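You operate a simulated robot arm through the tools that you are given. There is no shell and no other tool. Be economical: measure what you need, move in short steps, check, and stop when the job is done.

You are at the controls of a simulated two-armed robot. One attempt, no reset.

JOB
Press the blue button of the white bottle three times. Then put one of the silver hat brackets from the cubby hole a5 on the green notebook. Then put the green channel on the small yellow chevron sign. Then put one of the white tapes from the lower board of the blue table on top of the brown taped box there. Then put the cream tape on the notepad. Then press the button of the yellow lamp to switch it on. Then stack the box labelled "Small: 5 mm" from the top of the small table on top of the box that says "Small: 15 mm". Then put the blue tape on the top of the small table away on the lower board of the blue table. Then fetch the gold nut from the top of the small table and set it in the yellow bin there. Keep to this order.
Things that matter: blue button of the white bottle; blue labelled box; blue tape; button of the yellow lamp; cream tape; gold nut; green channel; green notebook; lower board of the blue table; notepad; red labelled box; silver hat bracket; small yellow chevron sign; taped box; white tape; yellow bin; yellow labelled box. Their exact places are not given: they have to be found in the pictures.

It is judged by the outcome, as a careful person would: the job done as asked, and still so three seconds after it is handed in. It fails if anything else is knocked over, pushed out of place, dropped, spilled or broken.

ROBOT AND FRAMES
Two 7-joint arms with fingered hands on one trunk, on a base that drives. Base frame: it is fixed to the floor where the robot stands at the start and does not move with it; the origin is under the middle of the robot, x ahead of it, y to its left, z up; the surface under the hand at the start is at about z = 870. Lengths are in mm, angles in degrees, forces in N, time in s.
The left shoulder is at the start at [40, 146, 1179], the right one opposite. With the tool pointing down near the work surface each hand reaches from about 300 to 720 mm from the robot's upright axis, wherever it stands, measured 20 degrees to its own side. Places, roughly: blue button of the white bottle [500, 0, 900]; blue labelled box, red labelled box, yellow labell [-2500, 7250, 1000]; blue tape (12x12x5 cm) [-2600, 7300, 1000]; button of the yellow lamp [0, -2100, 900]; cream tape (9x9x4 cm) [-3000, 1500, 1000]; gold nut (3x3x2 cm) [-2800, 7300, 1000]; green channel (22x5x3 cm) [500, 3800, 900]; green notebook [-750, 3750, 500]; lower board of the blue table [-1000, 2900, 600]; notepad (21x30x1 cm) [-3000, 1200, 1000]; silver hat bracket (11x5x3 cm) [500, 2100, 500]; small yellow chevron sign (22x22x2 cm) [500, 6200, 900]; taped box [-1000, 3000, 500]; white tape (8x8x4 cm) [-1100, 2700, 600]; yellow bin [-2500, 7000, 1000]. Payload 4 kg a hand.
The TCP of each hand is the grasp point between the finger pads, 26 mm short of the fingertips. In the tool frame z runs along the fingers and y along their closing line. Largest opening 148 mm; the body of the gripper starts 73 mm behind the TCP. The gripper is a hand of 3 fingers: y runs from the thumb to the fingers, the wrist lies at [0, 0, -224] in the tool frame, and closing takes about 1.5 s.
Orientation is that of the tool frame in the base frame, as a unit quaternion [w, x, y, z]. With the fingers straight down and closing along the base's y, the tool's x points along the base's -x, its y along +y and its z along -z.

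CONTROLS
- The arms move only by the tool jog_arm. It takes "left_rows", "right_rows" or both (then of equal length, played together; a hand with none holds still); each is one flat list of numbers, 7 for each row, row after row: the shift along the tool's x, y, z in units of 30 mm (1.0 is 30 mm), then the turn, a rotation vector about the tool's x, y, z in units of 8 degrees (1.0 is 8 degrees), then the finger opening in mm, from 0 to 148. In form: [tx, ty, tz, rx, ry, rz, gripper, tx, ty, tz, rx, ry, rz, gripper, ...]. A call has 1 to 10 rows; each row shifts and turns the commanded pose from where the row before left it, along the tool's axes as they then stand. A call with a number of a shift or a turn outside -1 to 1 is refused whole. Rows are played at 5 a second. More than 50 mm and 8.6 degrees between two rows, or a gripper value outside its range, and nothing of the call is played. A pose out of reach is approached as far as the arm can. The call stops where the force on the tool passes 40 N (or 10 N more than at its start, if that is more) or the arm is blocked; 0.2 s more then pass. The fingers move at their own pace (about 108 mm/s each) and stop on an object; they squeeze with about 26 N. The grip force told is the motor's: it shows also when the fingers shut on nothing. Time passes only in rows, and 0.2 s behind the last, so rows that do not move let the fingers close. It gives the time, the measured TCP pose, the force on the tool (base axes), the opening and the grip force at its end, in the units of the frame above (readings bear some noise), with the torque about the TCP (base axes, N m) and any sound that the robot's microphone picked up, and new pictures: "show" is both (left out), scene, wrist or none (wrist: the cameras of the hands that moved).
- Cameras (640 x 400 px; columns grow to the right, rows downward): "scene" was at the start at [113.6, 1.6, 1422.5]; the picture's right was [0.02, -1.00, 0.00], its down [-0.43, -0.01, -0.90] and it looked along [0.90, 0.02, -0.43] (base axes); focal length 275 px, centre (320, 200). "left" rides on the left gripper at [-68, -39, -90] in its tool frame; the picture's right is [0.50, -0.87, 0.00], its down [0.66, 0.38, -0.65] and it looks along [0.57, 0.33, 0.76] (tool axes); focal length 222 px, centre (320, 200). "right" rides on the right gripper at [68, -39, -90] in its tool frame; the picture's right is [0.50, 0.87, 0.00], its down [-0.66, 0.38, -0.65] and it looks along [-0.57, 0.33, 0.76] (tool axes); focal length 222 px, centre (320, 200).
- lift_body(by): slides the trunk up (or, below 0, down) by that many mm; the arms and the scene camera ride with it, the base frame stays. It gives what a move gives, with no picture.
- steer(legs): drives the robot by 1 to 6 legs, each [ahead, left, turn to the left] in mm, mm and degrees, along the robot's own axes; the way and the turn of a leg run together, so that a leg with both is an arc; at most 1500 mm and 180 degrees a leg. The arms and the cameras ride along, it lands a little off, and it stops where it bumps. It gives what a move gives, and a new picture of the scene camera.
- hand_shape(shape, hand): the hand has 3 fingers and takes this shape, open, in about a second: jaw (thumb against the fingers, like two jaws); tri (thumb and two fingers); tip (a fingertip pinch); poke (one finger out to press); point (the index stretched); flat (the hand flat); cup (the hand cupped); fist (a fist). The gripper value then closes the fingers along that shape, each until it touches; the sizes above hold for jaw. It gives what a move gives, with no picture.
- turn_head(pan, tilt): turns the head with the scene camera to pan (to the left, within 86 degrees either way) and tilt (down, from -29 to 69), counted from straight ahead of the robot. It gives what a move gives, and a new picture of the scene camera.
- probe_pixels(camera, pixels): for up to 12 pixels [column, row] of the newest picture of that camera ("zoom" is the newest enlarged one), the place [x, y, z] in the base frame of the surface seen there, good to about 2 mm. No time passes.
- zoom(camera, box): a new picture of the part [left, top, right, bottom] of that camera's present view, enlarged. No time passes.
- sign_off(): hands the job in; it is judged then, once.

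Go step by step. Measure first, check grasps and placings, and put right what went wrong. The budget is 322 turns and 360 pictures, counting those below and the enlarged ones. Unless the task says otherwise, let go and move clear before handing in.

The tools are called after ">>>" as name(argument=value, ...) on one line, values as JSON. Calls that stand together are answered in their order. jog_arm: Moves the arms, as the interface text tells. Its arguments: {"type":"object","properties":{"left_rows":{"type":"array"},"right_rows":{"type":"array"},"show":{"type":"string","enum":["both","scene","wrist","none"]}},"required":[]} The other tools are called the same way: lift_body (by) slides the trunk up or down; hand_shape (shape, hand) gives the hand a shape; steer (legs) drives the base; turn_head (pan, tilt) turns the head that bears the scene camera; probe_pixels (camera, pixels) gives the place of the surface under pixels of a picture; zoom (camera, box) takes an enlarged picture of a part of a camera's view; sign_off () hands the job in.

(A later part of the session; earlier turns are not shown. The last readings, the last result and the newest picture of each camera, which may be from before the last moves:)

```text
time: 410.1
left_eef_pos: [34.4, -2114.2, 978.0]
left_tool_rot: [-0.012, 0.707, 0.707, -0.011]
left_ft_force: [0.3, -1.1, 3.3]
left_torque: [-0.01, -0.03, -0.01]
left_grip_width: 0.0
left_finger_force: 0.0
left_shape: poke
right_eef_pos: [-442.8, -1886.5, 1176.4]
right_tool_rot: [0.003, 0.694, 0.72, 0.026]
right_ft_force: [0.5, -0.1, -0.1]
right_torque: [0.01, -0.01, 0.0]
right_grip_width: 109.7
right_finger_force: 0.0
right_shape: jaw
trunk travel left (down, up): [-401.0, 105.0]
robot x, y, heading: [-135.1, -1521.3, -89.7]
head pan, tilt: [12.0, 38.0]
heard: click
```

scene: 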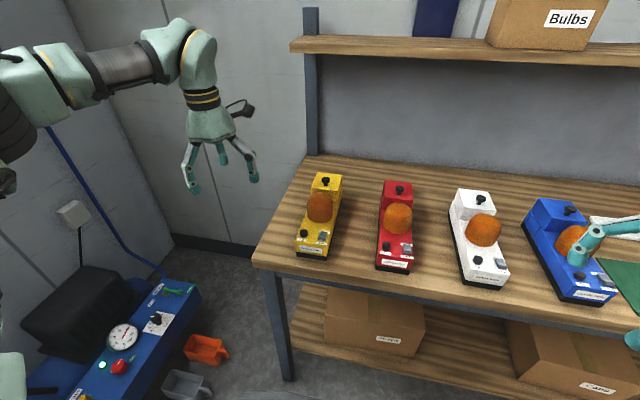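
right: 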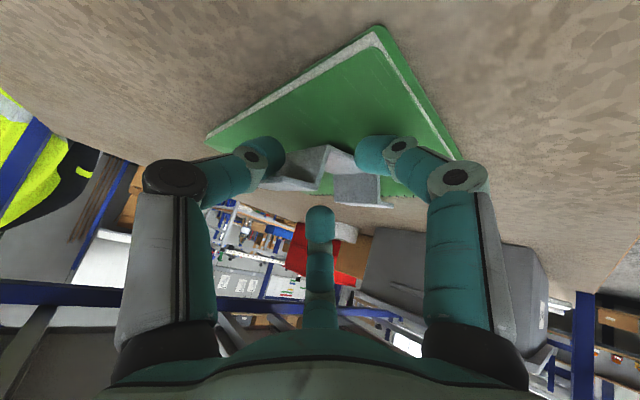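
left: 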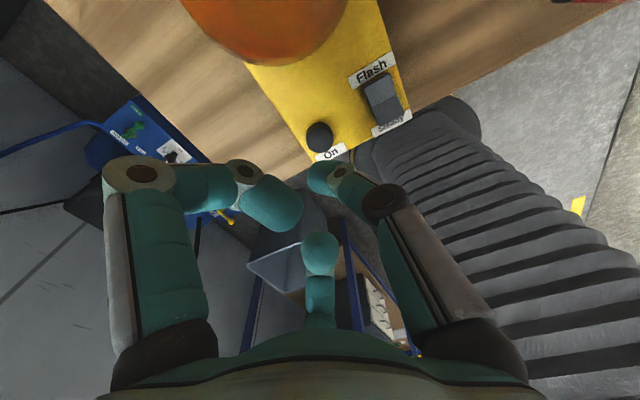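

A click was heard at 3 N. I lift off and look whether the lamp is lit.

>>> jog_arm(left_rows=[0, 0, -0.6, 0, 0, 0, 148, 0, 0, -0.9, 0, 0, 0, 148, 0, 0, -0.9, 0, 0, 0, 148, 0, 0.9, -0.9, 0, 0, 0, 148, 0, 0.9, -0.9, 0, 0, 0, 148, 0, 0.9, -0.9, 0, 0, 0, 148, 0, 0.9, 0, 0, 0, 0, 148], show="scene")

```text
time: 411.7
left_eef_pos: [146.6, -2118.1, 1128.6]
left_tool_rot: [-0.012, 0.708, 0.706, -0.01]
left_ft_force: [0.2, -0.4, 0.3]
left_torque: [-0.04, 0.02, 0.0]
left_grip_width: 0.0
left_finger_force: 0.0
left_shape: poke
right_eef_pos: [-440.2, -1885.6, 1176.4]
right_tool_rot: [0.002, 0.693, 0.72, 0.026]
right_ft_force: [-0.6, -0.3, 0.4]
right_torque: [-0.01, 0.01, -0.01]
right_grip_width: 109.6
right_finger_force: 0.1
right_shape: jaw
trunk travel left (down, up): [-401.0, 105.0]
robot x, y, heading: [-133.1, -1517.5, -89.8]
head pan, tilt: [12.0, 38.0]
```

scene: 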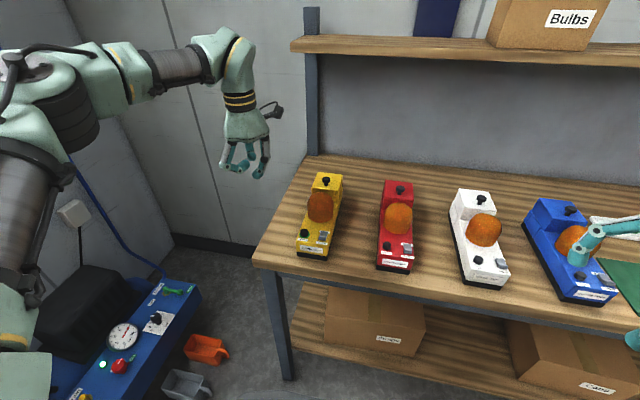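

The dome doesn't clearly glow; it may flash. I wait half a second and zoom on it.

>>> jog_arm(left_rows=[0, 0, 0, 0, 0, 0, 148, 0, 0, 0, 0, 0, 0, 148], show="none")

>>> zoom(camera="scene", box=[285, 160, 425, 275])

>>> jog_arm(left_rows=[0, 0, 0, 0, 0, 0, 148], show="none")

>>> zoom(camera="scene", box=[285, 160, 425, 275])

```text
time: 412.3
left_eef_pos: [143.8, -2118.7, 1128.4]
left_tool_rot: [-0.012, 0.708, 0.706, -0.01]
left_ft_force: [0.7, 1.3, 0.3]
left_torque: [-0.02, 0.02, 0.01]
left_grip_width: 0.2
left_finger_force: 0.0
left_shape: poke
right_eef_pos: [-442.1, -1885.6, 1176.6]
right_tool_rot: [0.003, 0.694, 0.72, 0.027]
right_ft_force: [0.3, -0.7, 0.6]
right_torque: [-0.02, 0.0, 0.01]
right_grip_width: 109.5
right_finger_force: 0.0
right_shape: jaw
trunk travel left (down, up): [-401.0, 105.0]
robot x, y, heading: [-135.7, -1520.4, -89.7]
head pan, tilt: [12.0, 38.0]
```

```text
3.48 times, centred on (355, 218) of scene
```

zoom: 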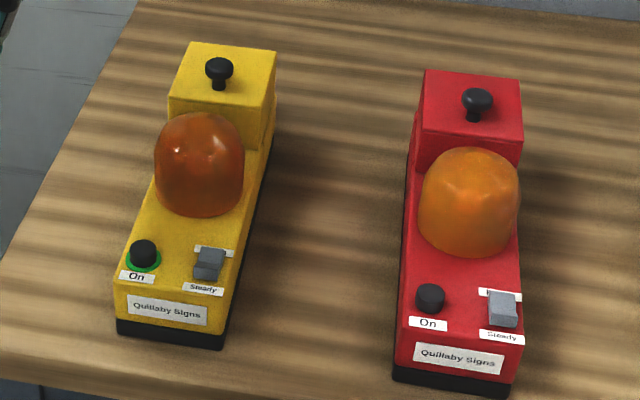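

```text
time: 412.7
left_eef_pos: [144.3, -2117.6, 1128.9]
left_tool_rot: [-0.011, 0.708, 0.706, -0.01]
left_ft_force: [-1.1, -0.3, -0.1]
left_torque: [-0.02, 0.03, -0.01]
left_grip_width: 0.1
left_finger_force: 0.1
left_shape: poke
right_eef_pos: [-444.3, -1886.2, 1175.6]
right_tool_rot: [0.002, 0.693, 0.72, 0.027]
right_ft_force: [0.5, -0.4, 0.6]
right_torque: [-0.02, 0.01, -0.01]
right_grip_width: 109.5
right_finger_force: 0.1
right_shape: jaw
trunk travel left (down, up): [-401.0, 105.0]
robot x, y, heading: [-131.9, -1522.8, -89.8]
head pan, tilt: [12.0, 38.0]
```

```text
3.48 times, centred on (355, 218) of scene
```

zoom: 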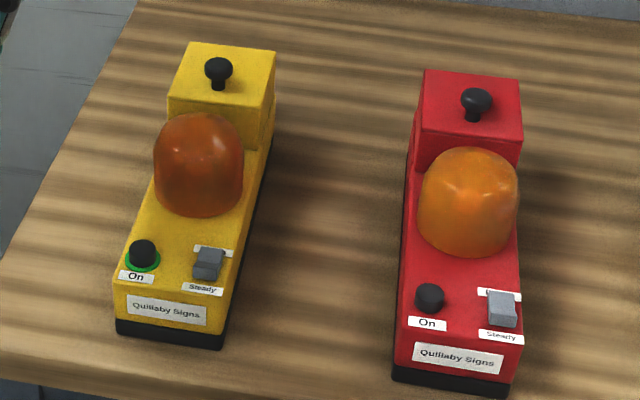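

The green ring round the button is lit: the lamp is on. I set the left hand to jaw and start the long drive to the small table, first up to the lane's mouth.

>>> hand_shape(hand="left", shape="jaw")

>>> steer(legs=[[-250, 0, 0], [0, 0, 90], [0, 0, 90], [1250, 0, 0], [1200, 0, 0]])

```text
time: 413.6
left_eef_pos: [143.8, -2118.5, 1129.1]
left_tool_rot: [-0.012, 0.708, 0.706, -0.01]
left_ft_force: [0.8, 0.2, -0.4]
left_torque: [0.04, 0.03, 0.01]
left_grip_width: 148.0
left_finger_force: 0.0
left_shape: jaw
right_eef_pos: [-442.2, -1885.6, 1175.1]
right_tool_rot: [0.003, 0.693, 0.72, 0.027]
right_ft_force: [-0.3, 0.2, -0.1]
right_torque: [0.01, 0.02, 0.04]
right_grip_width: 109.6
right_finger_force: 0.0
right_shape: jaw
trunk travel left (down, up): [-401.0, 105.0]
robot x, y, heading: [-133.4, -1520.6, -89.7]
head pan, tilt: [12.0, 38.0]
```

```text
time: 434.4
left_eef_pos: [-415.9, 1715.1, 1129.7]
left_tool_rot: [0.01, -0.703, 0.711, -0.012]
left_ft_force: [-0.2, -0.2, -0.4]
left_torque: [0.03, 0.02, 0.0]
left_grip_width: 148.1
left_finger_force: 0.0
left_shape: jaw
right_eef_pos: [168.0, 1479.3, 1175.8]
right_tool_rot: [0.027, 0.717, -0.697, -0.002]
right_ft_force: [-0.8, -0.2, 0.7]
right_torque: [0.02, 0.0, -0.02]
right_grip_width: 109.6
right_finger_force: 0.0
right_shape: jaw
trunk travel left (down, up): [-401.0, 105.0]
robot x, y, heading: [-143.5, 1118.5, 89.8]
head pan, tilt: [12.0, 38.0]
```

scene: 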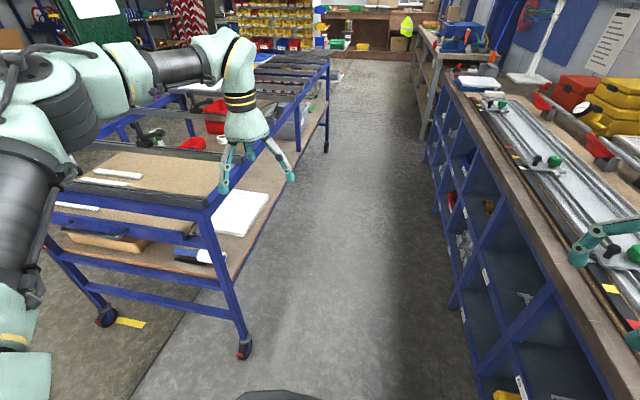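

Nicely centred in the lane. I go on through it.

>>> steer(legs=[[1450, 0, 0], [1450, 0, 0], [900, 0, 0]])

```text
time: 452.7
left_eef_pos: [-301.9, 5499.8, 1129.2]
left_tool_rot: [0.011, -0.699, 0.715, -0.011]
left_ft_force: [0.4, -0.5, -0.6]
left_torque: [-0.02, -0.01, 0.01]
left_grip_width: 147.9
left_finger_force: 0.0
left_shape: jaw
right_eef_pos: [279.4, 5256.8, 1175.5]
right_tool_rot: [0.026, 0.713, -0.701, -0.003]
right_ft_force: [-0.5, -0.3, -0.6]
right_torque: [0.01, 0.02, -0.02]
right_grip_width: 109.5
right_finger_force: 0.2
right_shape: jaw
trunk travel left (down, up): [-401.0, 105.0]
robot x, y, heading: [-38.0, 4894.1, 89.3]
head pan, tilt: [12.0, 38.0]
```

scene: 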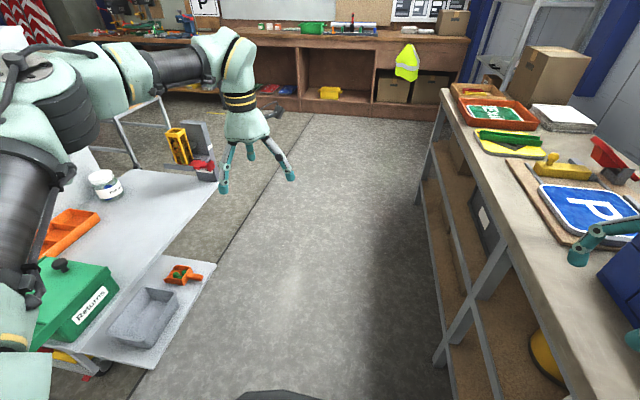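

I continue to y≈6250 and look to the left for the small table.

>>> steer(legs=[[1350, 120, 0]])

>>> turn_head(pan=62, tilt=18)

```text
time: 459.4
left_eef_pos: [-386.3, 6842.4, 1128.5]
left_tool_rot: [0.01, -0.695, 0.719, -0.012]
left_ft_force: [1.0, 0.4, 0.2]
left_torque: [-0.01, 0.01, -0.01]
left_grip_width: 147.7
left_finger_force: 0.0
left_shape: jaw
right_eef_pos: [193.4, 6592.7, 1176.0]
right_tool_rot: [0.027, 0.709, -0.704, -0.003]
right_ft_force: [0.3, 0.1, -0.3]
right_torque: [0.01, 0.0, -0.04]
right_grip_width: 109.6
right_finger_force: 0.0
right_shape: jaw
trunk travel left (down, up): [-401.0, 105.0]
robot x, y, heading: [-128.9, 6237.9, 88.4]
head pan, tilt: [12.0, 38.0]
```

scene: 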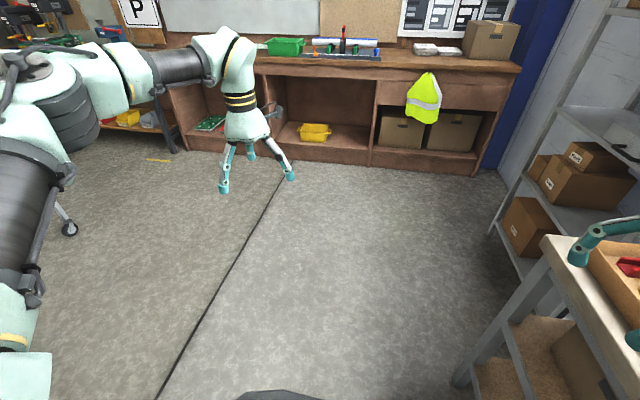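

```text
time: 460.6
left_eef_pos: [-386.2, 6843.6, 1128.2]
left_tool_rot: [0.01, -0.695, 0.719, -0.012]
left_ft_force: [0.7, 0.0, 0.4]
left_torque: [0.03, 0.03, 0.03]
left_grip_width: 148.0
left_finger_force: 0.0
left_shape: jaw
right_eef_pos: [192.1, 6593.1, 1175.1]
right_tool_rot: [0.027, 0.709, -0.705, -0.002]
right_ft_force: [0.8, -0.8, 0.1]
right_torque: [-0.02, 0.0, 0.0]
right_grip_width: 109.5
right_finger_force: 0.0
right_shape: jaw
trunk travel left (down, up): [-401.0, 105.0]
robot x, y, heading: [-130.0, 6238.9, 88.5]
head pan, tilt: [62.0, 18.0]
```

scene: 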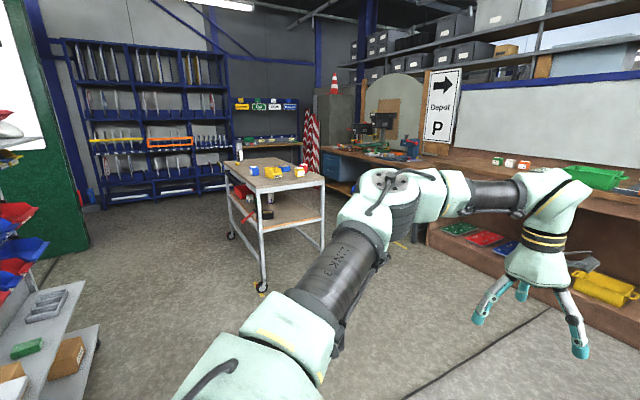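

The small table shows at (270,190), with coloured boxes on top. I probe its corners.

>>> probe_pixels(camera="scene", pixels=[[262, 287], [258, 193], [323, 180], [224, 166], [285, 160], [255, 170], [272, 172], [298, 171], [230, 237], [270, 165]])

>>> zoom(camera="scene", box=[215, 145, 335, 225])

```text
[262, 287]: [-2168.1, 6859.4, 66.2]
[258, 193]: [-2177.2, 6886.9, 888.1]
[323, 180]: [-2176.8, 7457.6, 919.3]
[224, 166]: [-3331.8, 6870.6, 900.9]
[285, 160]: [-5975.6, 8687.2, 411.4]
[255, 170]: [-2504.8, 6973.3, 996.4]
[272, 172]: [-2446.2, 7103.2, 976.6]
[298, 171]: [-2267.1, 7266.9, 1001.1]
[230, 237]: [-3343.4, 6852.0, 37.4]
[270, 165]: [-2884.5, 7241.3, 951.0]
```

```text
5.00 times, centred on (275, 185) of scene
```

zoom: 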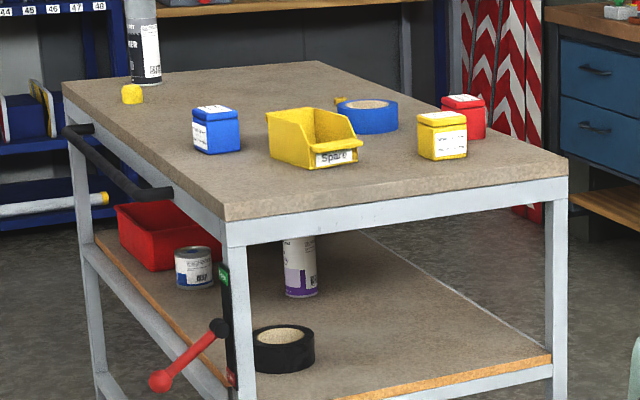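

The table spans x -2177…-3335, y 6870…7460, top z≈945, with the boxes near its +x end. I turn to −x and drive to that end.

>>> steer(legs=[[0, 0, 91.5], [1450, 0, 0], [150, -850, 0]])

>>> turn_head(pan=0, tilt=35)

```text
time: 475.6
left_eef_pos: [-2285.5, 6800.8, 1129.1]
left_tool_rot: [-0.015, 1.0, 0.003, 0.001]
left_ft_force: [-1.2, 0.1, 0.6]
left_torque: [0.03, -0.01, 0.0]
left_grip_width: 148.1
left_finger_force: 0.0
left_shape: jaw
right_eef_pos: [-2058.6, 7388.5, 1176.7]
right_tool_rot: [0.021, 0.999, 0.023, 0.017]
right_ft_force: [-0.3, 0.6, 0.2]
right_torque: [0.02, 0.01, -0.01]
right_grip_width: 109.6
right_finger_force: 0.1
right_shape: jaw
trunk travel left (down, up): [-401.0, 105.0]
robot x, y, heading: [-1689.8, 7080.6, -179.1]
head pan, tilt: [62.0, 18.0]
```

scene: 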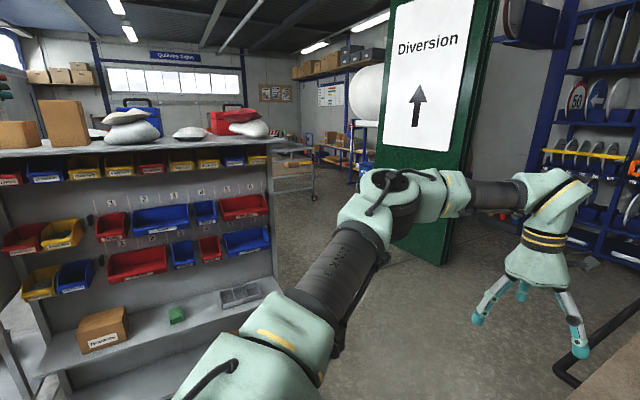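

```text
time: 476.9
left_eef_pos: [-2285.6, 6801.0, 1128.7]
left_tool_rot: [-0.016, 1.0, 0.003, 0.002]
left_ft_force: [0.2, -0.1, 0.0]
left_torque: [0.01, -0.02, 0.02]
left_grip_width: 148.0
left_finger_force: 0.2
left_shape: jaw
right_eef_pos: [-2058.6, 7388.9, 1175.4]
right_tool_rot: [0.02, 0.999, 0.022, 0.017]
right_ft_force: [0.3, 0.4, 0.2]
right_torque: [0.02, 0.01, 0.0]
right_grip_width: 109.6
right_finger_force: 0.0
right_shape: jaw
trunk travel left (down, up): [-401.0, 105.0]
robot x, y, heading: [-1690.0, 7083.4, -179.6]
head pan, tilt: [0.0, 35.0]
```

scene: 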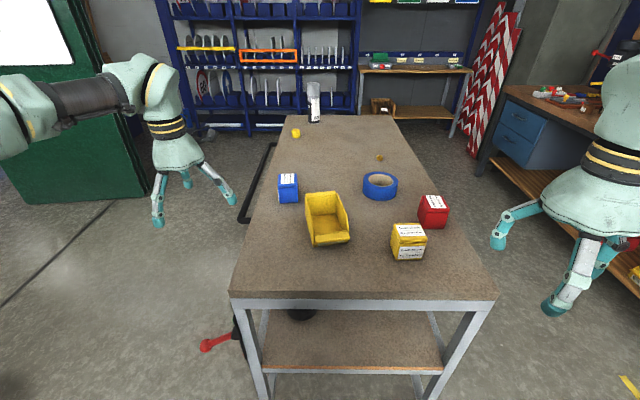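

All items are in view. I zoom to read the labels and probe positions.

>>> zoom(camera="scene", box=[265, 145, 465, 265])

>>> probe_pixels(camera="scene", pixels=[[288, 178], [288, 192], [408, 232], [408, 250], [433, 202], [433, 218], [380, 172], [380, 198], [365, 185], [397, 185], [380, 158], [326, 235]])

```text
3.20 times, centred on (365, 205) of scene
```

zoom: 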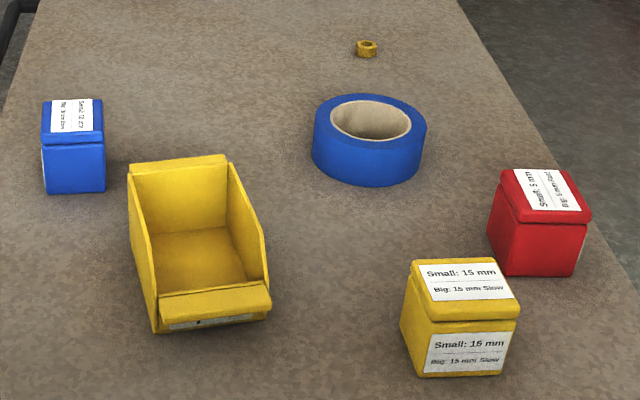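

```text
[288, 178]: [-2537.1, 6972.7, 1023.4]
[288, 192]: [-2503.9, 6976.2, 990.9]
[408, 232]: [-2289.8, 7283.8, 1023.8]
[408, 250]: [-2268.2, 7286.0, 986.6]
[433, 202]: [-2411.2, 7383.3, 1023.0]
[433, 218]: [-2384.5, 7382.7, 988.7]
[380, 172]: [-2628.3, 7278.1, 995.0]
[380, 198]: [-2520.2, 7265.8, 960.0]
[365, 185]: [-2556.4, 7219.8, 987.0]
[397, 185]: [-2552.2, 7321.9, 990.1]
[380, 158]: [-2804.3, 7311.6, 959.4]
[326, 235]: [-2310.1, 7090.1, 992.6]
```

The yellow box says "Small: 15 mm"; the red seems "Small: 5 mm". I zoom once on the red label to be sure, and probe the box corners.

>>> zoom(camera="scene", box=[414, 190, 454, 215])

>>> probe_pixels(camera="scene", pixels=[[424, 198], [441, 198], [448, 209], [427, 210], [394, 227], [420, 228], [425, 238], [399, 238], [398, 260], [421, 260]])

```text
16.00 times, centred on (434, 202) of scene
```

zoom: 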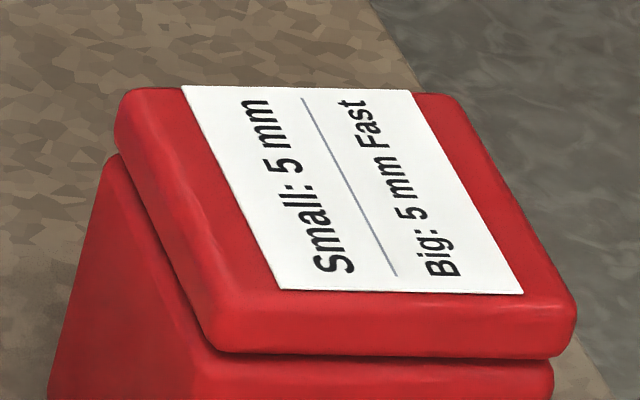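

```text
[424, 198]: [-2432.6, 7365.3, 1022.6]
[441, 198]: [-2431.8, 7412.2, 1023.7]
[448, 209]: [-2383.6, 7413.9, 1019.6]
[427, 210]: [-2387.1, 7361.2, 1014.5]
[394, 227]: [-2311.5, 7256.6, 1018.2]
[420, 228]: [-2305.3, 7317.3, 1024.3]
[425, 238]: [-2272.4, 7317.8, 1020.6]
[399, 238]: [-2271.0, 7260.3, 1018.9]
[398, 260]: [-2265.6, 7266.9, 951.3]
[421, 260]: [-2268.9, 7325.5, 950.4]
```

The red box reads "Small: 5 mm": it goes on the yellow "15 mm" box. Red centre (-2410,7388), yellow centre (-2293,7289), tops 1023. I drive 150 mm closer and straighten the right hand.

>>> steer(legs=[[150, 0, 0]])

>>> jog_arm(right_rows=[0, 0, 0, 0.29, 0, 0.32, 110, 0, 0, 0, 0, 0, 0, 110], show="none")

```text
time: 478.3
left_eef_pos: [-2434.0, 6801.7, 1129.2]
left_tool_rot: [-0.015, 1.0, 0.0, 0.0]
left_ft_force: [0.1, 0.7, 0.9]
left_torque: [0.0, 0.01, -0.01]
left_grip_width: 147.7
left_finger_force: 0.0
left_shape: jaw
right_eef_pos: [-2204.1, 7391.0, 1177.0]
right_tool_rot: [0.021, 0.999, 0.02, 0.015]
right_ft_force: [-0.1, 0.6, 0.4]
right_torque: [0.0, 0.02, 0.03]
right_grip_width: 109.7
right_finger_force: 0.0
right_shape: jaw
trunk travel left (down, up): [-401.0, 105.0]
robot x, y, heading: [-1838.8, 7080.0, -179.8]
head pan, tilt: [0.0, 35.0]
```

scene: 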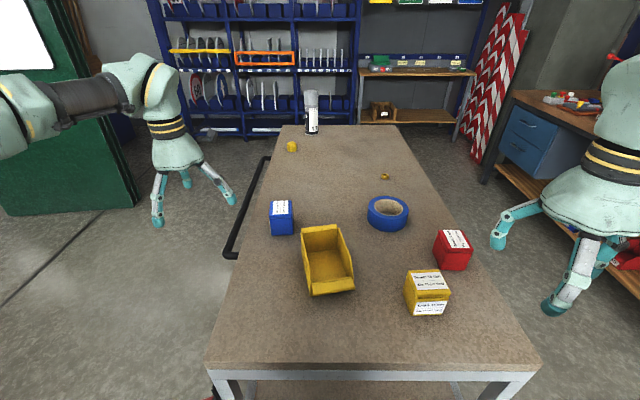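

```text
time: 478.9
left_eef_pos: [-2436.7, 6801.8, 1129.1]
left_tool_rot: [-0.016, 1.0, 0.0, 0.001]
left_ft_force: [0.3, -0.5, -0.6]
left_torque: [0.0, 0.0, -0.01]
left_grip_width: 147.8
left_finger_force: 0.1
left_shape: jaw
right_eef_pos: [-2206.9, 7389.3, 1177.2]
right_tool_rot: [0.0, 1.0, -0.001, 0.017]
right_ft_force: [0.3, -0.3, 0.3]
right_torque: [0.0, 0.02, 0.01]
right_grip_width: 109.7
right_finger_force: 0.1
right_shape: jaw
trunk travel left (down, up): [-401.0, 105.0]
robot x, y, heading: [-1843.1, 7079.8, -179.8]
head pan, tilt: [0.0, 35.0]
```

I re-probe both boxes in the newest view and move the right hand over the red one.

>>> probe_pixels(camera="scene", pixels=[[439, 232], [464, 232], [469, 247], [443, 249], [408, 273], [440, 272], [447, 289], [415, 291], [386, 199], [370, 212], [406, 212], [386, 228]])

>>> jog_arm(right_rows=[-0.98, 0.007, 0.333, 0, -0.24, 0, 116, -0.98, 0.007, 0.3, 0, 0, 0, 116, -0.98, 0.007, 0.3, 0, 0, 0, 116, -0.98, 0.007, 0.3, 0, 0, 0, 116, -0.98, 0.007, 0.3, 0, 0, 0, 116, -0.98, 0.007, 0.3, 0, 0, 0, 116, -0.88, 0.007, 0.3, 0, 0, 0, 116], show="wrist")

```text
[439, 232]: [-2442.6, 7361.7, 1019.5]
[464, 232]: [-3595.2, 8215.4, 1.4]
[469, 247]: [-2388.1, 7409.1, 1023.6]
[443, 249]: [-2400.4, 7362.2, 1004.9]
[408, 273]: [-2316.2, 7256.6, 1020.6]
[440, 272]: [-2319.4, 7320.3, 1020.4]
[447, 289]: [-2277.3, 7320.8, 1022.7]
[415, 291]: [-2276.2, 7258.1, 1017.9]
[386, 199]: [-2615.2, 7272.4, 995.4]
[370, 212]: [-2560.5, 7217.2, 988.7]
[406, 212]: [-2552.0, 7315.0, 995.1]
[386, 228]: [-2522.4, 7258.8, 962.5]
```

```text
time: 480.5
left_eef_pos: [-2439.1, 6800.9, 1129.2]
left_tool_rot: [-0.016, 1.0, 0.0, 0.002]
left_ft_force: [-0.4, 0.2, -0.5]
left_torque: [-0.03, -0.03, 0.03]
left_grip_width: 147.9
left_finger_force: 0.0
left_shape: jaw
right_eef_pos: [-2408.2, 7388.0, 1111.7]
right_tool_rot: [0.0, 1.0, -0.002, 0.0]
right_ft_force: [-0.4, 0.6, 0.0]
right_torque: [-0.03, -0.02, 0.0]
right_grip_width: 115.9
right_finger_force: 0.0
right_shape: jaw
trunk travel left (down, up): [-401.0, 105.0]
robot x, y, heading: [-1842.7, 7081.8, -179.8]
head pan, tilt: [0.0, 35.0]
```

right: 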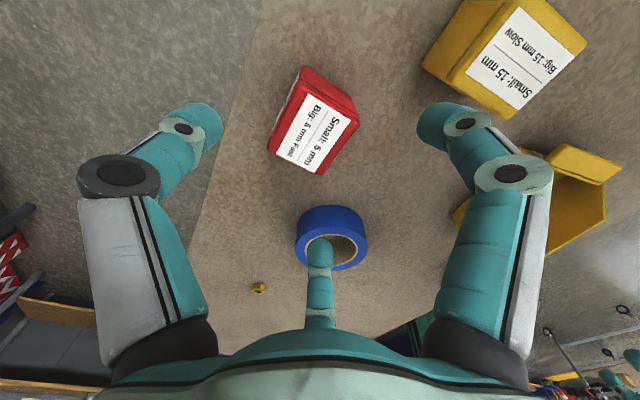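

I probe the red and yellow tops in the right wrist view for exact centres.

>>> probe_pixels(camera="right", pixels=[[303, 72], [353, 105], [318, 172], [271, 142], [312, 122], [507, 3], [584, 45], [515, 115], [430, 68], [510, 60]])

```text
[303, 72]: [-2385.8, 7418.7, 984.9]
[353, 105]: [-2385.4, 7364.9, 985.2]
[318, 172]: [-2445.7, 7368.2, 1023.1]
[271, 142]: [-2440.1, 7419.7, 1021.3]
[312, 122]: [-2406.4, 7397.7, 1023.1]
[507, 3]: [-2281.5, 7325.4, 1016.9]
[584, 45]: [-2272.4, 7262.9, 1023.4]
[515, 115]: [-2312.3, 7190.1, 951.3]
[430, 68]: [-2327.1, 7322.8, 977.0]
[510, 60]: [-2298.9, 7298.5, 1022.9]
```

I centre on (-2414,7392), go down and close.

>>> jog_arm(right_rows=[-0.2, -0.13, 0.9, 0, 0, 0, 116, 0, 0, 0.95, 0, 0, 0, 116, 0, 0, 0.95, 0, 0, 0, 116, 0, 0, 0.9, 0, 0, 0, 116, 0, 0, 0, 0, 0, 0, 90, 0, 0, 0, 0, 0, 0, 60, 0, 0, 0, 0, 0, 0, 30, 0, 0, 0, 0, 0, 0, 30, 0, 0, 0, 0, 0, 0, 30], show="none")

>>> jog_arm(right_rows=[0, 0, -0.5, 0, 0, 0, 30, 0, 0, -0.7, 0, 0, 0, 30], show="wrist")

```text
time: 482.5
left_eef_pos: [-2437.2, 6803.0, 1128.0]
left_tool_rot: [-0.016, 1.0, 0.0, 0.001]
left_ft_force: [-0.3, 1.0, -0.4]
left_torque: [-0.01, -0.02, -0.02]
left_grip_width: 148.1
left_finger_force: 0.1
left_shape: jaw
right_eef_pos: [-2413.6, 7392.2, 999.7]
right_tool_rot: [0.0, 1.0, -0.002, 0.001]
right_ft_force: [-0.2, -0.5, 0.1]
right_torque: [-0.01, 0.02, -0.06]
right_grip_width: 62.7
right_finger_force: 26.3
right_shape: jaw
trunk travel left (down, up): [-401.0, 105.0]
robot x, y, heading: [-1842.4, 7081.2, -179.8]
head pan, tilt: [0.0, 35.0]
```

```text
time: 483.1
left_eef_pos: [-2437.8, 6803.3, 1129.6]
left_tool_rot: [-0.016, 1.0, 0.001, 0.001]
left_ft_force: [-0.1, -0.5, 0.4]
left_torque: [0.01, 0.02, -0.01]
left_grip_width: 148.2
left_finger_force: 0.1
left_shape: jaw
right_eef_pos: [-2415.7, 7393.5, 1036.5]
right_tool_rot: [0.001, 1.0, -0.002, 0.0]
right_ft_force: [0.5, -0.7, -3.0]
right_torque: [-0.02, 0.0, 0.01]
right_grip_width: 63.1
right_finger_force: 26.3
right_shape: jaw
trunk travel left (down, up): [-401.0, 105.0]
robot x, y, heading: [-1842.9, 7081.0, -179.8]
head pan, tilt: [0.0, 35.0]
```

right: 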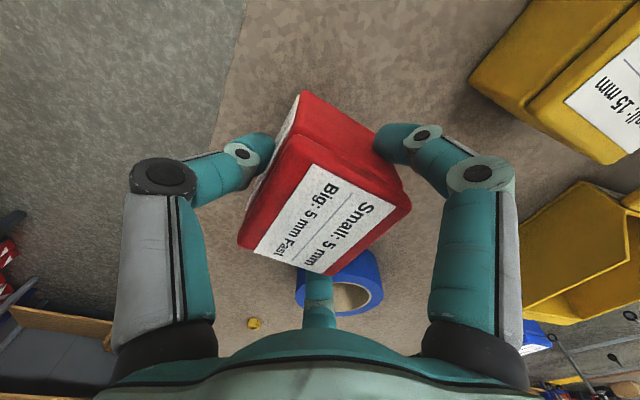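

Lifted (3 N), steady at 63 mm. I raise it, carry it over the yellow box and lower toward contact.

>>> jog_arm(right_rows=[0, 0, -1, 0, 0, 0, 30, 0, 0, -1, 0, 0, 0, 30, 0.793, 0.69, 0, 0, 0, 0, 30, 0.793, 0.69, 0, 0, 0, 0, 30, 0.793, 0.69, 0, 0, 0, 0, 30, 0.793, 0.69, 0, 0, 0, 0, 30, 0.793, 0.69, 0, 0, 0, 0, 30, 0, 0, 0, 0, 0, 0, 30], show="scene")

```text
time: 484.9
left_eef_pos: [-2437.6, 6802.7, 1127.9]
left_tool_rot: [-0.016, 1.0, 0.0, 0.001]
left_ft_force: [1.3, 0.0, 1.6]
left_torque: [0.03, 0.01, 0.0]
left_grip_width: 147.8
left_finger_force: 0.0
left_shape: jaw
right_eef_pos: [-2295.4, 7287.4, 1093.7]
right_tool_rot: [0.001, 1.0, -0.001, 0.0]
right_ft_force: [-0.6, 0.9, -3.3]
right_torque: [0.0, 0.0, 0.0]
right_grip_width: 62.3
right_finger_force: 26.0
right_shape: jaw
trunk travel left (down, up): [-401.0, 105.0]
robot x, y, heading: [-1843.4, 7081.2, -179.9]
head pan, tilt: [0.0, 35.0]
```

scene: 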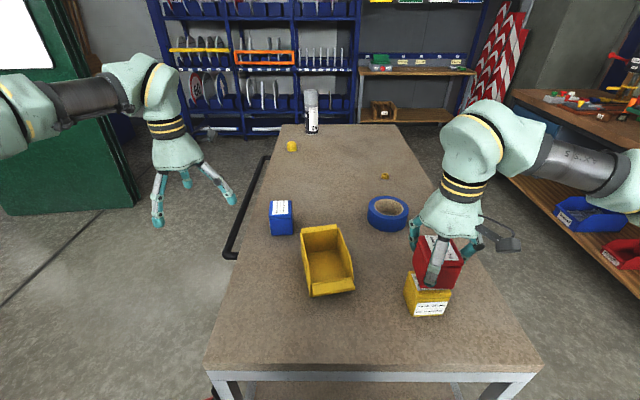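

I zoom once to check the alignment of red over yellow.

>>> zoom(camera="scene", box=[390, 220, 490, 325])

>>> probe_pixels(camera="scene", pixels=[[417, 240], [459, 243], [461, 260], [456, 280], [416, 272], [421, 283], [407, 275], [449, 290], [450, 288], [455, 270]])

```text
3.81 times, centred on (440, 272) of scene
```

zoom: 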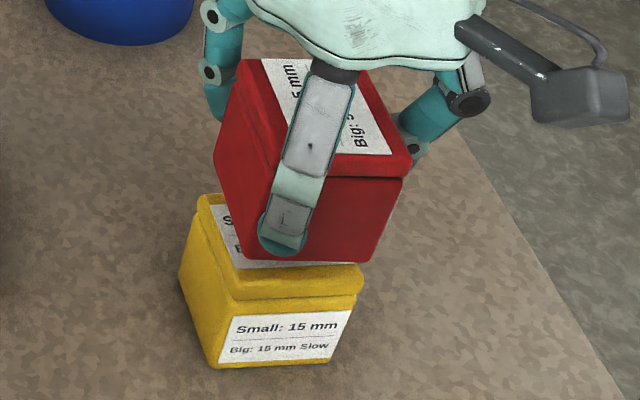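

```text
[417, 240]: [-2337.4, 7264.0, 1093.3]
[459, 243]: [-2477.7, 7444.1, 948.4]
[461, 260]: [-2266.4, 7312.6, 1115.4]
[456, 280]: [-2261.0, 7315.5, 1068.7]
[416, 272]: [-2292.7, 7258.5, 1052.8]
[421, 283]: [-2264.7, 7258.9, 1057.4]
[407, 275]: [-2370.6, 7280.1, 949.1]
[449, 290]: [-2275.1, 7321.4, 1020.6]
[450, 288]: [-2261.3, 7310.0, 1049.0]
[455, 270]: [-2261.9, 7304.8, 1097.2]
```

Red is centred within about 4 mm. I adjust and lower onto the yellow box in small steps.

>>> jog_arm(right_rows=[-0.13, -0.07, 0.4, 0, 0, 0, 30, 0, 0, 0.12, 0, 0, 0, 30, 0, 0, 0.1, 0, 0, 0, 30], show="none")

>>> jog_arm(right_rows=[0, 0, 0.07, 0, 0, 0, 30, 0, 0, 0, 0, 0, 0, 30], show="none")

```text
time: 485.7
left_eef_pos: [-2437.3, 6802.7, 1129.4]
left_tool_rot: [-0.016, 1.0, 0.001, 0.001]
left_ft_force: [0.4, 0.0, 0.3]
left_torque: [-0.01, -0.02, -0.02]
left_grip_width: 148.2
left_finger_force: 0.1
left_shape: jaw
right_eef_pos: [-2301.1, 7290.9, 1075.7]
right_tool_rot: [-0.001, 1.0, -0.002, 0.0]
right_ft_force: [0.7, 0.3, -2.1]
right_torque: [0.0, -0.03, -0.01]
right_grip_width: 62.5
right_finger_force: 26.2
right_shape: jaw
trunk travel left (down, up): [-401.0, 105.0]
robot x, y, heading: [-1839.7, 7077.5, -179.4]
head pan, tilt: [0.0, 35.0]
```

```text
time: 486.3
left_eef_pos: [-2437.7, 6802.4, 1128.8]
left_tool_rot: [-0.015, 1.0, 0.0, 0.001]
left_ft_force: [0.1, -0.2, 0.2]
left_torque: [-0.02, 0.03, -0.01]
left_grip_width: 147.8
left_finger_force: 0.1
left_shape: jaw
right_eef_pos: [-2301.7, 7291.5, 1073.8]
right_tool_rot: [-0.001, 1.0, -0.002, 0.0]
right_ft_force: [-0.7, 0.8, -2.7]
right_torque: [-0.01, -0.01, 0.01]
right_grip_width: 62.3
right_finger_force: 25.6
right_shape: jaw
trunk travel left (down, up): [-401.0, 105.0]
robot x, y, heading: [-1839.3, 7081.9, -179.9]
head pan, tilt: [0.0, 35.0]
```

>>> jog_arm(right_rows=[0.07, 0.03, 0.08, 0, 0, 0, 30, 0, 0, 0.06, 0, 0, 0, 30, 0, 0, 0.06, 0, 0, 0, 30], show="none")

```text
time: 487.1
left_eef_pos: [-2436.5, 6803.7, 1130.1]
left_tool_rot: [-0.015, 1.0, 0.001, 0.001]
left_ft_force: [0.4, 0.0, 0.7]
left_torque: [-0.01, -0.03, -0.03]
left_grip_width: 147.8
left_finger_force: 0.1
left_shape: jaw
right_eef_pos: [-2298.5, 7289.6, 1070.7]
right_tool_rot: [-0.001, 1.0, -0.002, -0.002]
right_ft_force: [0.4, 0.9, 10.4]
right_torque: [0.05, -0.08, 0.02]
right_grip_width: 62.4
right_finger_force: 25.9
right_shape: jaw
trunk travel left (down, up): [-401.0, 105.0]
robot x, y, heading: [-1843.0, 7081.9, -179.8]
head pan, tilt: [0.0, 35.0]
```

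The red box touched down (10 N). I open the fingers, lift and check the stack.

>>> jog_arm(right_rows=[0, 0, -0.03, 0, 0, 0, 75, 0, 0, 0, 0, 0, 0, 100, 0, 0, 0, 0, 0, 0, 116, 0, 0, 0, 0, 0, 0, 116, 0, 0, -0.6, 0, 0, 0, 116, 0, 0, -0.9, 0, 0, 0, 116, 0, 0, -0.9, 0, 0, 0, 116, 0, 0, -0.9, 0, 0, 0, 116, 0, 0, -0.9, 0, 0, 0, 116], show="scene")

```text
time: 489.1
left_eef_pos: [-2436.4, 6800.4, 1129.4]
left_tool_rot: [-0.017, 1.0, 0.0, 0.0]
left_ft_force: [0.3, -0.1, -0.8]
left_torque: [0.0, -0.02, -0.01]
left_grip_width: 148.0
left_finger_force: 0.0
left_shape: jaw
right_eef_pos: [-2298.5, 7288.7, 1197.9]
right_tool_rot: [0.0, 1.0, -0.001, -0.001]
right_ft_force: [0.0, -0.2, 0.1]
right_torque: [-0.02, 0.02, -0.02]
right_grip_width: 115.6
right_finger_force: 0.1
right_shape: jaw
trunk travel left (down, up): [-401.0, 105.0]
robot x, y, heading: [-1841.8, 7082.9, -179.9]
head pan, tilt: [0.0, 35.0]
```

scene: 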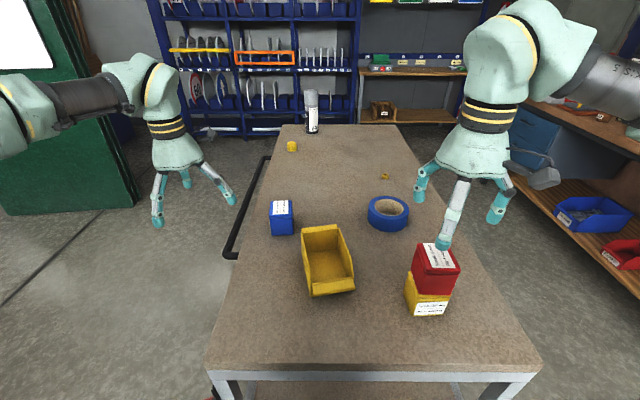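

The stack stands well. Next the blue tape, centre about (-2560,7268). I shift right 220 mm, and pitch the left hand 47° to pinch its left wall as with the white tape, so it can be set down level under the blue table.

>>> steer(legs=[[0, -220, 0]])

>>> jog_arm(left_rows=[0, 0, 0, 0, -0.98, 0, 60, 0, 0, 0, 0, -0.98, 0, 60, 0, 0, 0, 0, -0.98, 0, 50, 0, 0, 0, 0, -0.98, 0, 50, 0, 0, 0, 0, -0.98, 0, 50, 0, 0, 0, 0, -0.98, 0, 50], show="none")

```text
time: 490.8
left_eef_pos: [-2438.8, 7024.6, 1127.8]
left_tool_rot: [-0.016, 1.0, 0.0, 0.001]
left_ft_force: [0.1, -0.8, 0.0]
left_torque: [0.02, 0.0, 0.01]
left_grip_width: 147.7
left_finger_force: 0.0
left_shape: jaw
right_eef_pos: [-2298.5, 7510.9, 1197.2]
right_tool_rot: [-0.001, 1.0, -0.002, 0.001]
right_ft_force: [-0.5, -0.2, 0.3]
right_torque: [0.0, -0.01, 0.02]
right_grip_width: 115.8
right_finger_force: 0.2
right_shape: jaw
trunk travel left (down, up): [-401.0, 105.0]
robot x, y, heading: [-1846.5, 7303.9, -179.7]
head pan, tilt: [0.0, 35.0]
```

scene: 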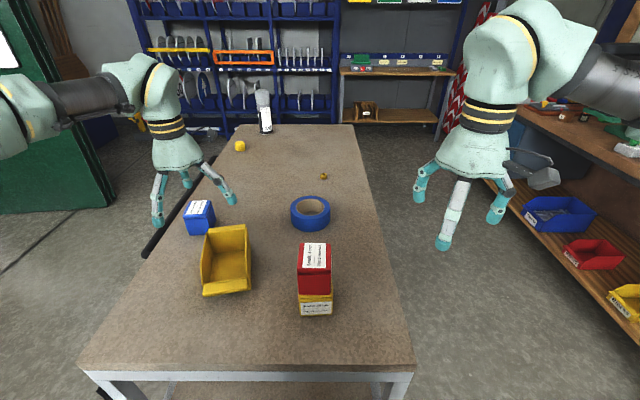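

```text
time: 492.2
left_eef_pos: [-2439.5, 7026.8, 1129.4]
left_tool_rot: [-0.014, 0.916, 0.007, -0.4]
left_ft_force: [0.9, -0.8, 1.0]
left_torque: [0.01, 0.0, 0.02]
left_grip_width: 50.4
left_finger_force: 0.1
left_shape: jaw
right_eef_pos: [-2298.8, 7512.5, 1196.7]
right_tool_rot: [0.0, 1.0, -0.003, 0.0]
right_ft_force: [-0.4, -0.3, -0.7]
right_torque: [0.03, 0.0, -0.03]
right_grip_width: 115.9
right_finger_force: 0.0
right_shape: jaw
trunk travel left (down, up): [-401.0, 105.0]
robot x, y, heading: [-1839.9, 7302.0, -179.7]
head pan, tilt: [0.0, 35.0]
```

I probe the blue tape's rim and hole from this view.

>>> probe_pixels(camera="scene", pixels=[[310, 197], [293, 205], [328, 206], [310, 219], [310, 201], [301, 206], [322, 207], [312, 213], [312, 206], [310, 228]])

```text
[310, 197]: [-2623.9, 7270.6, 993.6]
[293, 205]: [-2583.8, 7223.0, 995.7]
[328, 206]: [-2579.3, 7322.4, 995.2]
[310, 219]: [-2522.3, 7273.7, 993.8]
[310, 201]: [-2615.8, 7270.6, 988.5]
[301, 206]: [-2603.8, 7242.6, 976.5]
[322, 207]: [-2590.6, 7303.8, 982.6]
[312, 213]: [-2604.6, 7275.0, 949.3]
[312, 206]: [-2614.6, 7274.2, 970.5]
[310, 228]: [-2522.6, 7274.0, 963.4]
```

I move the pitched hand above the tape and take one wrist view.

>>> jog_arm(left_rows=[-0.105, -0.93, 0.743, 0, 0, 0, 50, -0.105, -0.93, 0.743, 0, 0, 0, 50, -0.105, -0.93, 0.743, 0, 0, 0, 50, -0.105, -0.93, 0.743, 0, 0, 0, 50, -0.105, -0.93, 0.743, 0, 0, 0, 50, -0.105, -0.93, 0.743, 0, 0, 0, 50, -0.105, -0.93, 0.743, 0, 0, 0, 50], show="wrist")

```text
time: 493.8
left_eef_pos: [-2568.8, 7224.0, 1043.3]
left_tool_rot: [-0.014, 0.917, 0.006, -0.398]
left_ft_force: [0.0, 0.2, -1.0]
left_torque: [-0.05, -0.01, 0.0]
left_grip_width: 50.1
left_finger_force: 0.1
left_shape: jaw
right_eef_pos: [-2300.4, 7513.4, 1196.0]
right_tool_rot: [0.0, 1.0, -0.002, -0.001]
right_ft_force: [-1.4, 0.3, 0.7]
right_torque: [-0.04, 0.0, 0.01]
right_grip_width: 115.7
right_finger_force: 0.0
right_shape: jaw
trunk travel left (down, up): [-401.0, 105.0]
robot x, y, heading: [-1839.9, 7304.9, -179.9]
head pan, tilt: [0.0, 35.0]
```

left: 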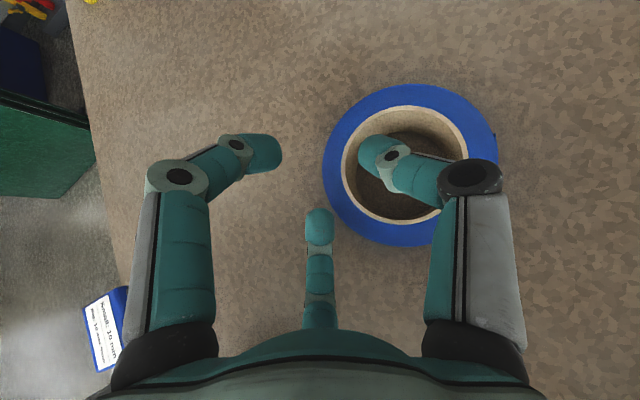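

The thumb is over the hole. I probe the left wall's inner and outer rims.

>>> probe_pixels(camera="left", pixels=[[328, 165], [345, 170], [400, 90], [400, 112], [350, 110], [400, 235], [400, 212], [365, 150]])

```text
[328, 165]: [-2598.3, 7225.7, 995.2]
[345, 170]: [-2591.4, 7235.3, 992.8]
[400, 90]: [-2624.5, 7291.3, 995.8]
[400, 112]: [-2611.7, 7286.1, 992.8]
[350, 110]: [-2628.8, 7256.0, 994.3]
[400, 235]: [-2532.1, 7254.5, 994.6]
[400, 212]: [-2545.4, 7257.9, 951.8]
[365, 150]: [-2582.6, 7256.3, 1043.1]
```

Centre (-2580,7274), wall about 13 mm. The hand is well placed; I go down 54 mm and close on the wall, then lift a little.

>>> jog_arm(left_rows=[0.42, -0.08, 0.43, 0, 0, 0, 50, 0.44, 0, 0.407, 0, 0, 0, 50, 0.44, 0, 0.407, 0, 0, 0, 50, 0, 0, 0, 0, 0, 0, 30, 0, 0, 0, 0, 0, 0, 10, 0, 0, 0, 0, 0, 0, 0, 0, 0, 0, 0, 0, 0, 0, 0, 0, 0, 0, 0, 0, 0], show="none")

>>> jog_arm(left_rows=[-0.44, 0, -0.407, 0, 0, 0, 0, -0.44, 0, -0.407, 0, 0, 0, 0, -0.44, 0, -0.407, 0, 0, 0, 0, -0.44, 0, -0.407, 0, 0, 0, 0, -0.44, 0, -0.407, 0, 0, 0, 0], show="wrist")

```text
time: 495.6
left_eef_pos: [-2568.8, 7228.0, 990.0]
left_tool_rot: [-0.014, 0.917, 0.006, -0.398]
left_ft_force: [0.4, 1.0, -0.9]
left_torque: [0.0, -0.02, 0.0]
left_grip_width: 16.7
left_finger_force: 26.1
left_shape: jaw
right_eef_pos: [-2299.6, 7513.3, 1196.9]
right_tool_rot: [0.001, 1.0, -0.003, 0.0]
right_ft_force: [0.3, 0.4, -0.1]
right_torque: [-0.02, -0.01, -0.02]
right_grip_width: 115.5
right_finger_force: 0.0
right_shape: jaw
trunk travel left (down, up): [-401.0, 105.0]
robot x, y, heading: [-1843.5, 7306.3, -179.7]
head pan, tilt: [0.0, 35.0]
```

```text
time: 496.8
left_eef_pos: [-2567.8, 7226.4, 1080.3]
left_tool_rot: [-0.014, 0.917, 0.006, -0.399]
left_ft_force: [-0.6, -0.8, -0.7]
left_torque: [-0.04, -0.02, 0.0]
left_grip_width: 16.5
left_finger_force: 26.0
left_shape: jaw
right_eef_pos: [-2298.1, 7513.5, 1196.3]
right_tool_rot: [0.0, 1.0, -0.003, 0.0]
right_ft_force: [-0.4, -0.6, 0.1]
right_torque: [0.03, 0.02, 0.01]
right_grip_width: 115.9
right_finger_force: 0.1
right_shape: jaw
trunk travel left (down, up): [-401.0, 105.0]
robot x, y, heading: [-1845.7, 7304.5, -179.9]
head pan, tilt: [0.0, 35.0]
```

left: 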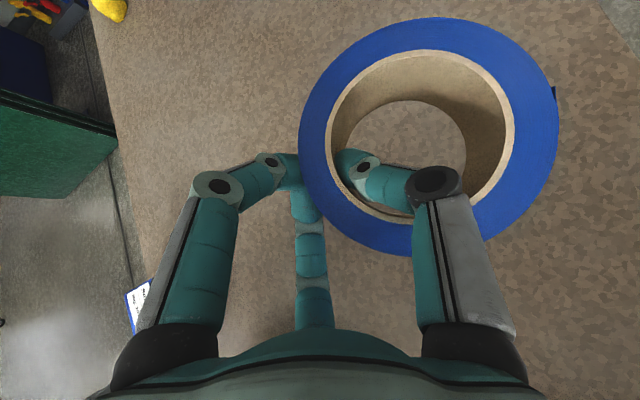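

The blue tape is pinched firmly. I drive back the known way: south of the small table, east to the lane side, facing −x.

>>> steer(legs=[[0, 950, 0], [-1450, 0, 0], [-150, 600, 0]])

```text
time: 511.6
left_eef_pos: [-975.3, 5698.3, 1080.7]
left_tool_rot: [-0.014, 0.917, 0.005, -0.398]
left_ft_force: [-0.2, -0.5, -0.8]
left_torque: [-0.05, -0.06, 0.01]
left_grip_width: 16.5
left_finger_force: 26.6
left_shape: jaw
right_eef_pos: [-705.5, 5985.2, 1196.4]
right_tool_rot: [0.0, 1.0, -0.003, 0.0]
right_ft_force: [0.0, -0.4, -0.7]
right_torque: [0.0, 0.0, 0.02]
right_grip_width: 115.7
right_finger_force: 0.0
right_shape: jaw
trunk travel left (down, up): [-401.0, 105.0]
robot x, y, heading: [-250.5, 5775.3, -180.0]
head pan, tilt: [0.0, 35.0]
```

scene: 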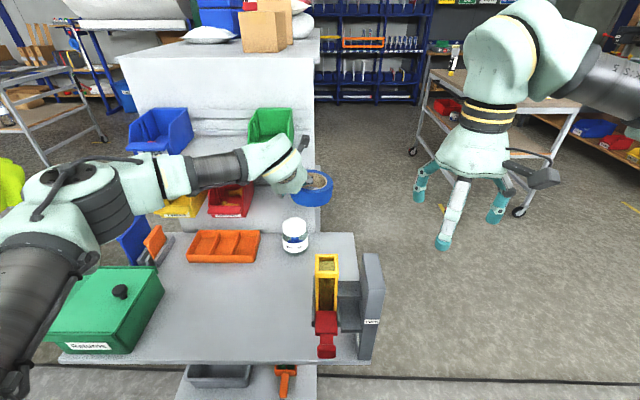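

A cart with a tall bin unit stands just ahead of the hand. I probe how far out it reaches before going on.

>>> probe_pixels(camera="scene", pixels=[[260, 90], [313, 120], [300, 60], [160, 110], [350, 350], [60, 355], [370, 300], [295, 235], [310, 155], [110, 300]])

```text
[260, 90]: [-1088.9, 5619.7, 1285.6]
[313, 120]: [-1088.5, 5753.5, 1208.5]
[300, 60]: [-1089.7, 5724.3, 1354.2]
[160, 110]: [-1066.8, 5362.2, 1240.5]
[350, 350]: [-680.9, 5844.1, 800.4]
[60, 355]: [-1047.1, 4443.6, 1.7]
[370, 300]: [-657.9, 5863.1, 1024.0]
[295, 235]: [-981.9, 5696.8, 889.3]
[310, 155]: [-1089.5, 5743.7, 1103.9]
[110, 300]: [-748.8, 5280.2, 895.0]
```

The unit's front is x≈-1070 to -1090, close ahead of the tape. I back off 230 mm and then strafe left along the open side.

>>> steer(legs=[[-230, 0, 0], [0, 1300, 0]])

```text
time: 519.4
left_eef_pos: [-738.8, 4405.7, 1080.6]
left_tool_rot: [-0.015, 0.917, 0.004, -0.398]
left_ft_force: [-0.2, -0.7, -0.3]
left_torque: [-0.07, -0.03, 0.0]
left_grip_width: 14.2
left_finger_force: 25.9
left_shape: jaw
right_eef_pos: [-468.7, 4691.8, 1196.8]
right_tool_rot: [0.0, 1.0, -0.004, 0.0]
right_ft_force: [0.4, -0.5, 0.3]
right_torque: [-0.01, 0.0, 0.02]
right_grip_width: 115.7
right_finger_force: 0.1
right_shape: jaw
trunk travel left (down, up): [-401.0, 105.0]
robot x, y, heading: [-15.4, 4483.1, -179.9]
head pan, tilt: [0.0, 35.0]
```

scene: 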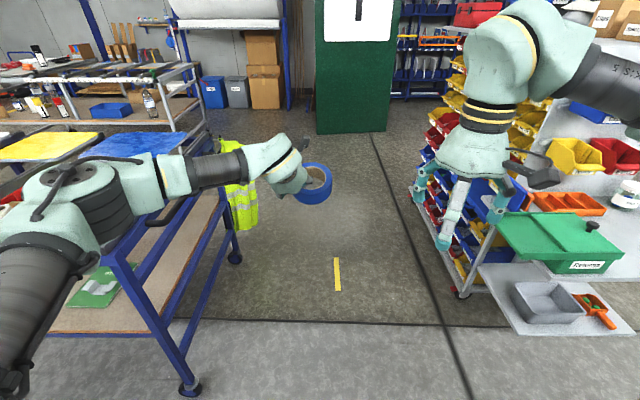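

The tape is still held. I strafe on along the lane to y≈2720.

>>> steer(legs=[[0, 880, 0], [0, 870, 0]])

```text
time: 528.1
left_eef_pos: [-761.9, 2708.3, 1079.5]
left_tool_rot: [-0.021, 0.917, -0.01, -0.398]
left_ft_force: [-0.1, -0.3, -0.9]
left_torque: [-0.04, -0.02, 0.0]
left_grip_width: 14.5
left_finger_force: 25.9
left_shape: jaw
right_eef_pos: [-482.5, 2986.6, 1196.1]
right_tool_rot: [0.0, 1.0, -0.019, 0.0]
right_ft_force: [-0.4, -0.1, 0.6]
right_torque: [0.01, -0.02, 0.0]
right_grip_width: 116.0
right_finger_force: 0.0
right_shape: jaw
trunk travel left (down, up): [-401.0, 105.0]
robot x, y, heading: [-33.8, 2759.4, 178.4]
head pan, tilt: [0.0, 35.0]
```

scene: 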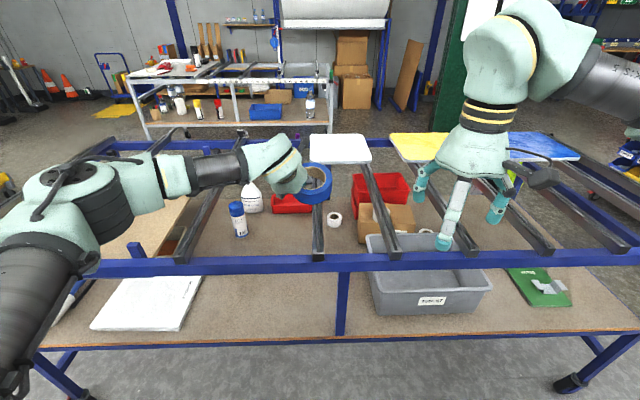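

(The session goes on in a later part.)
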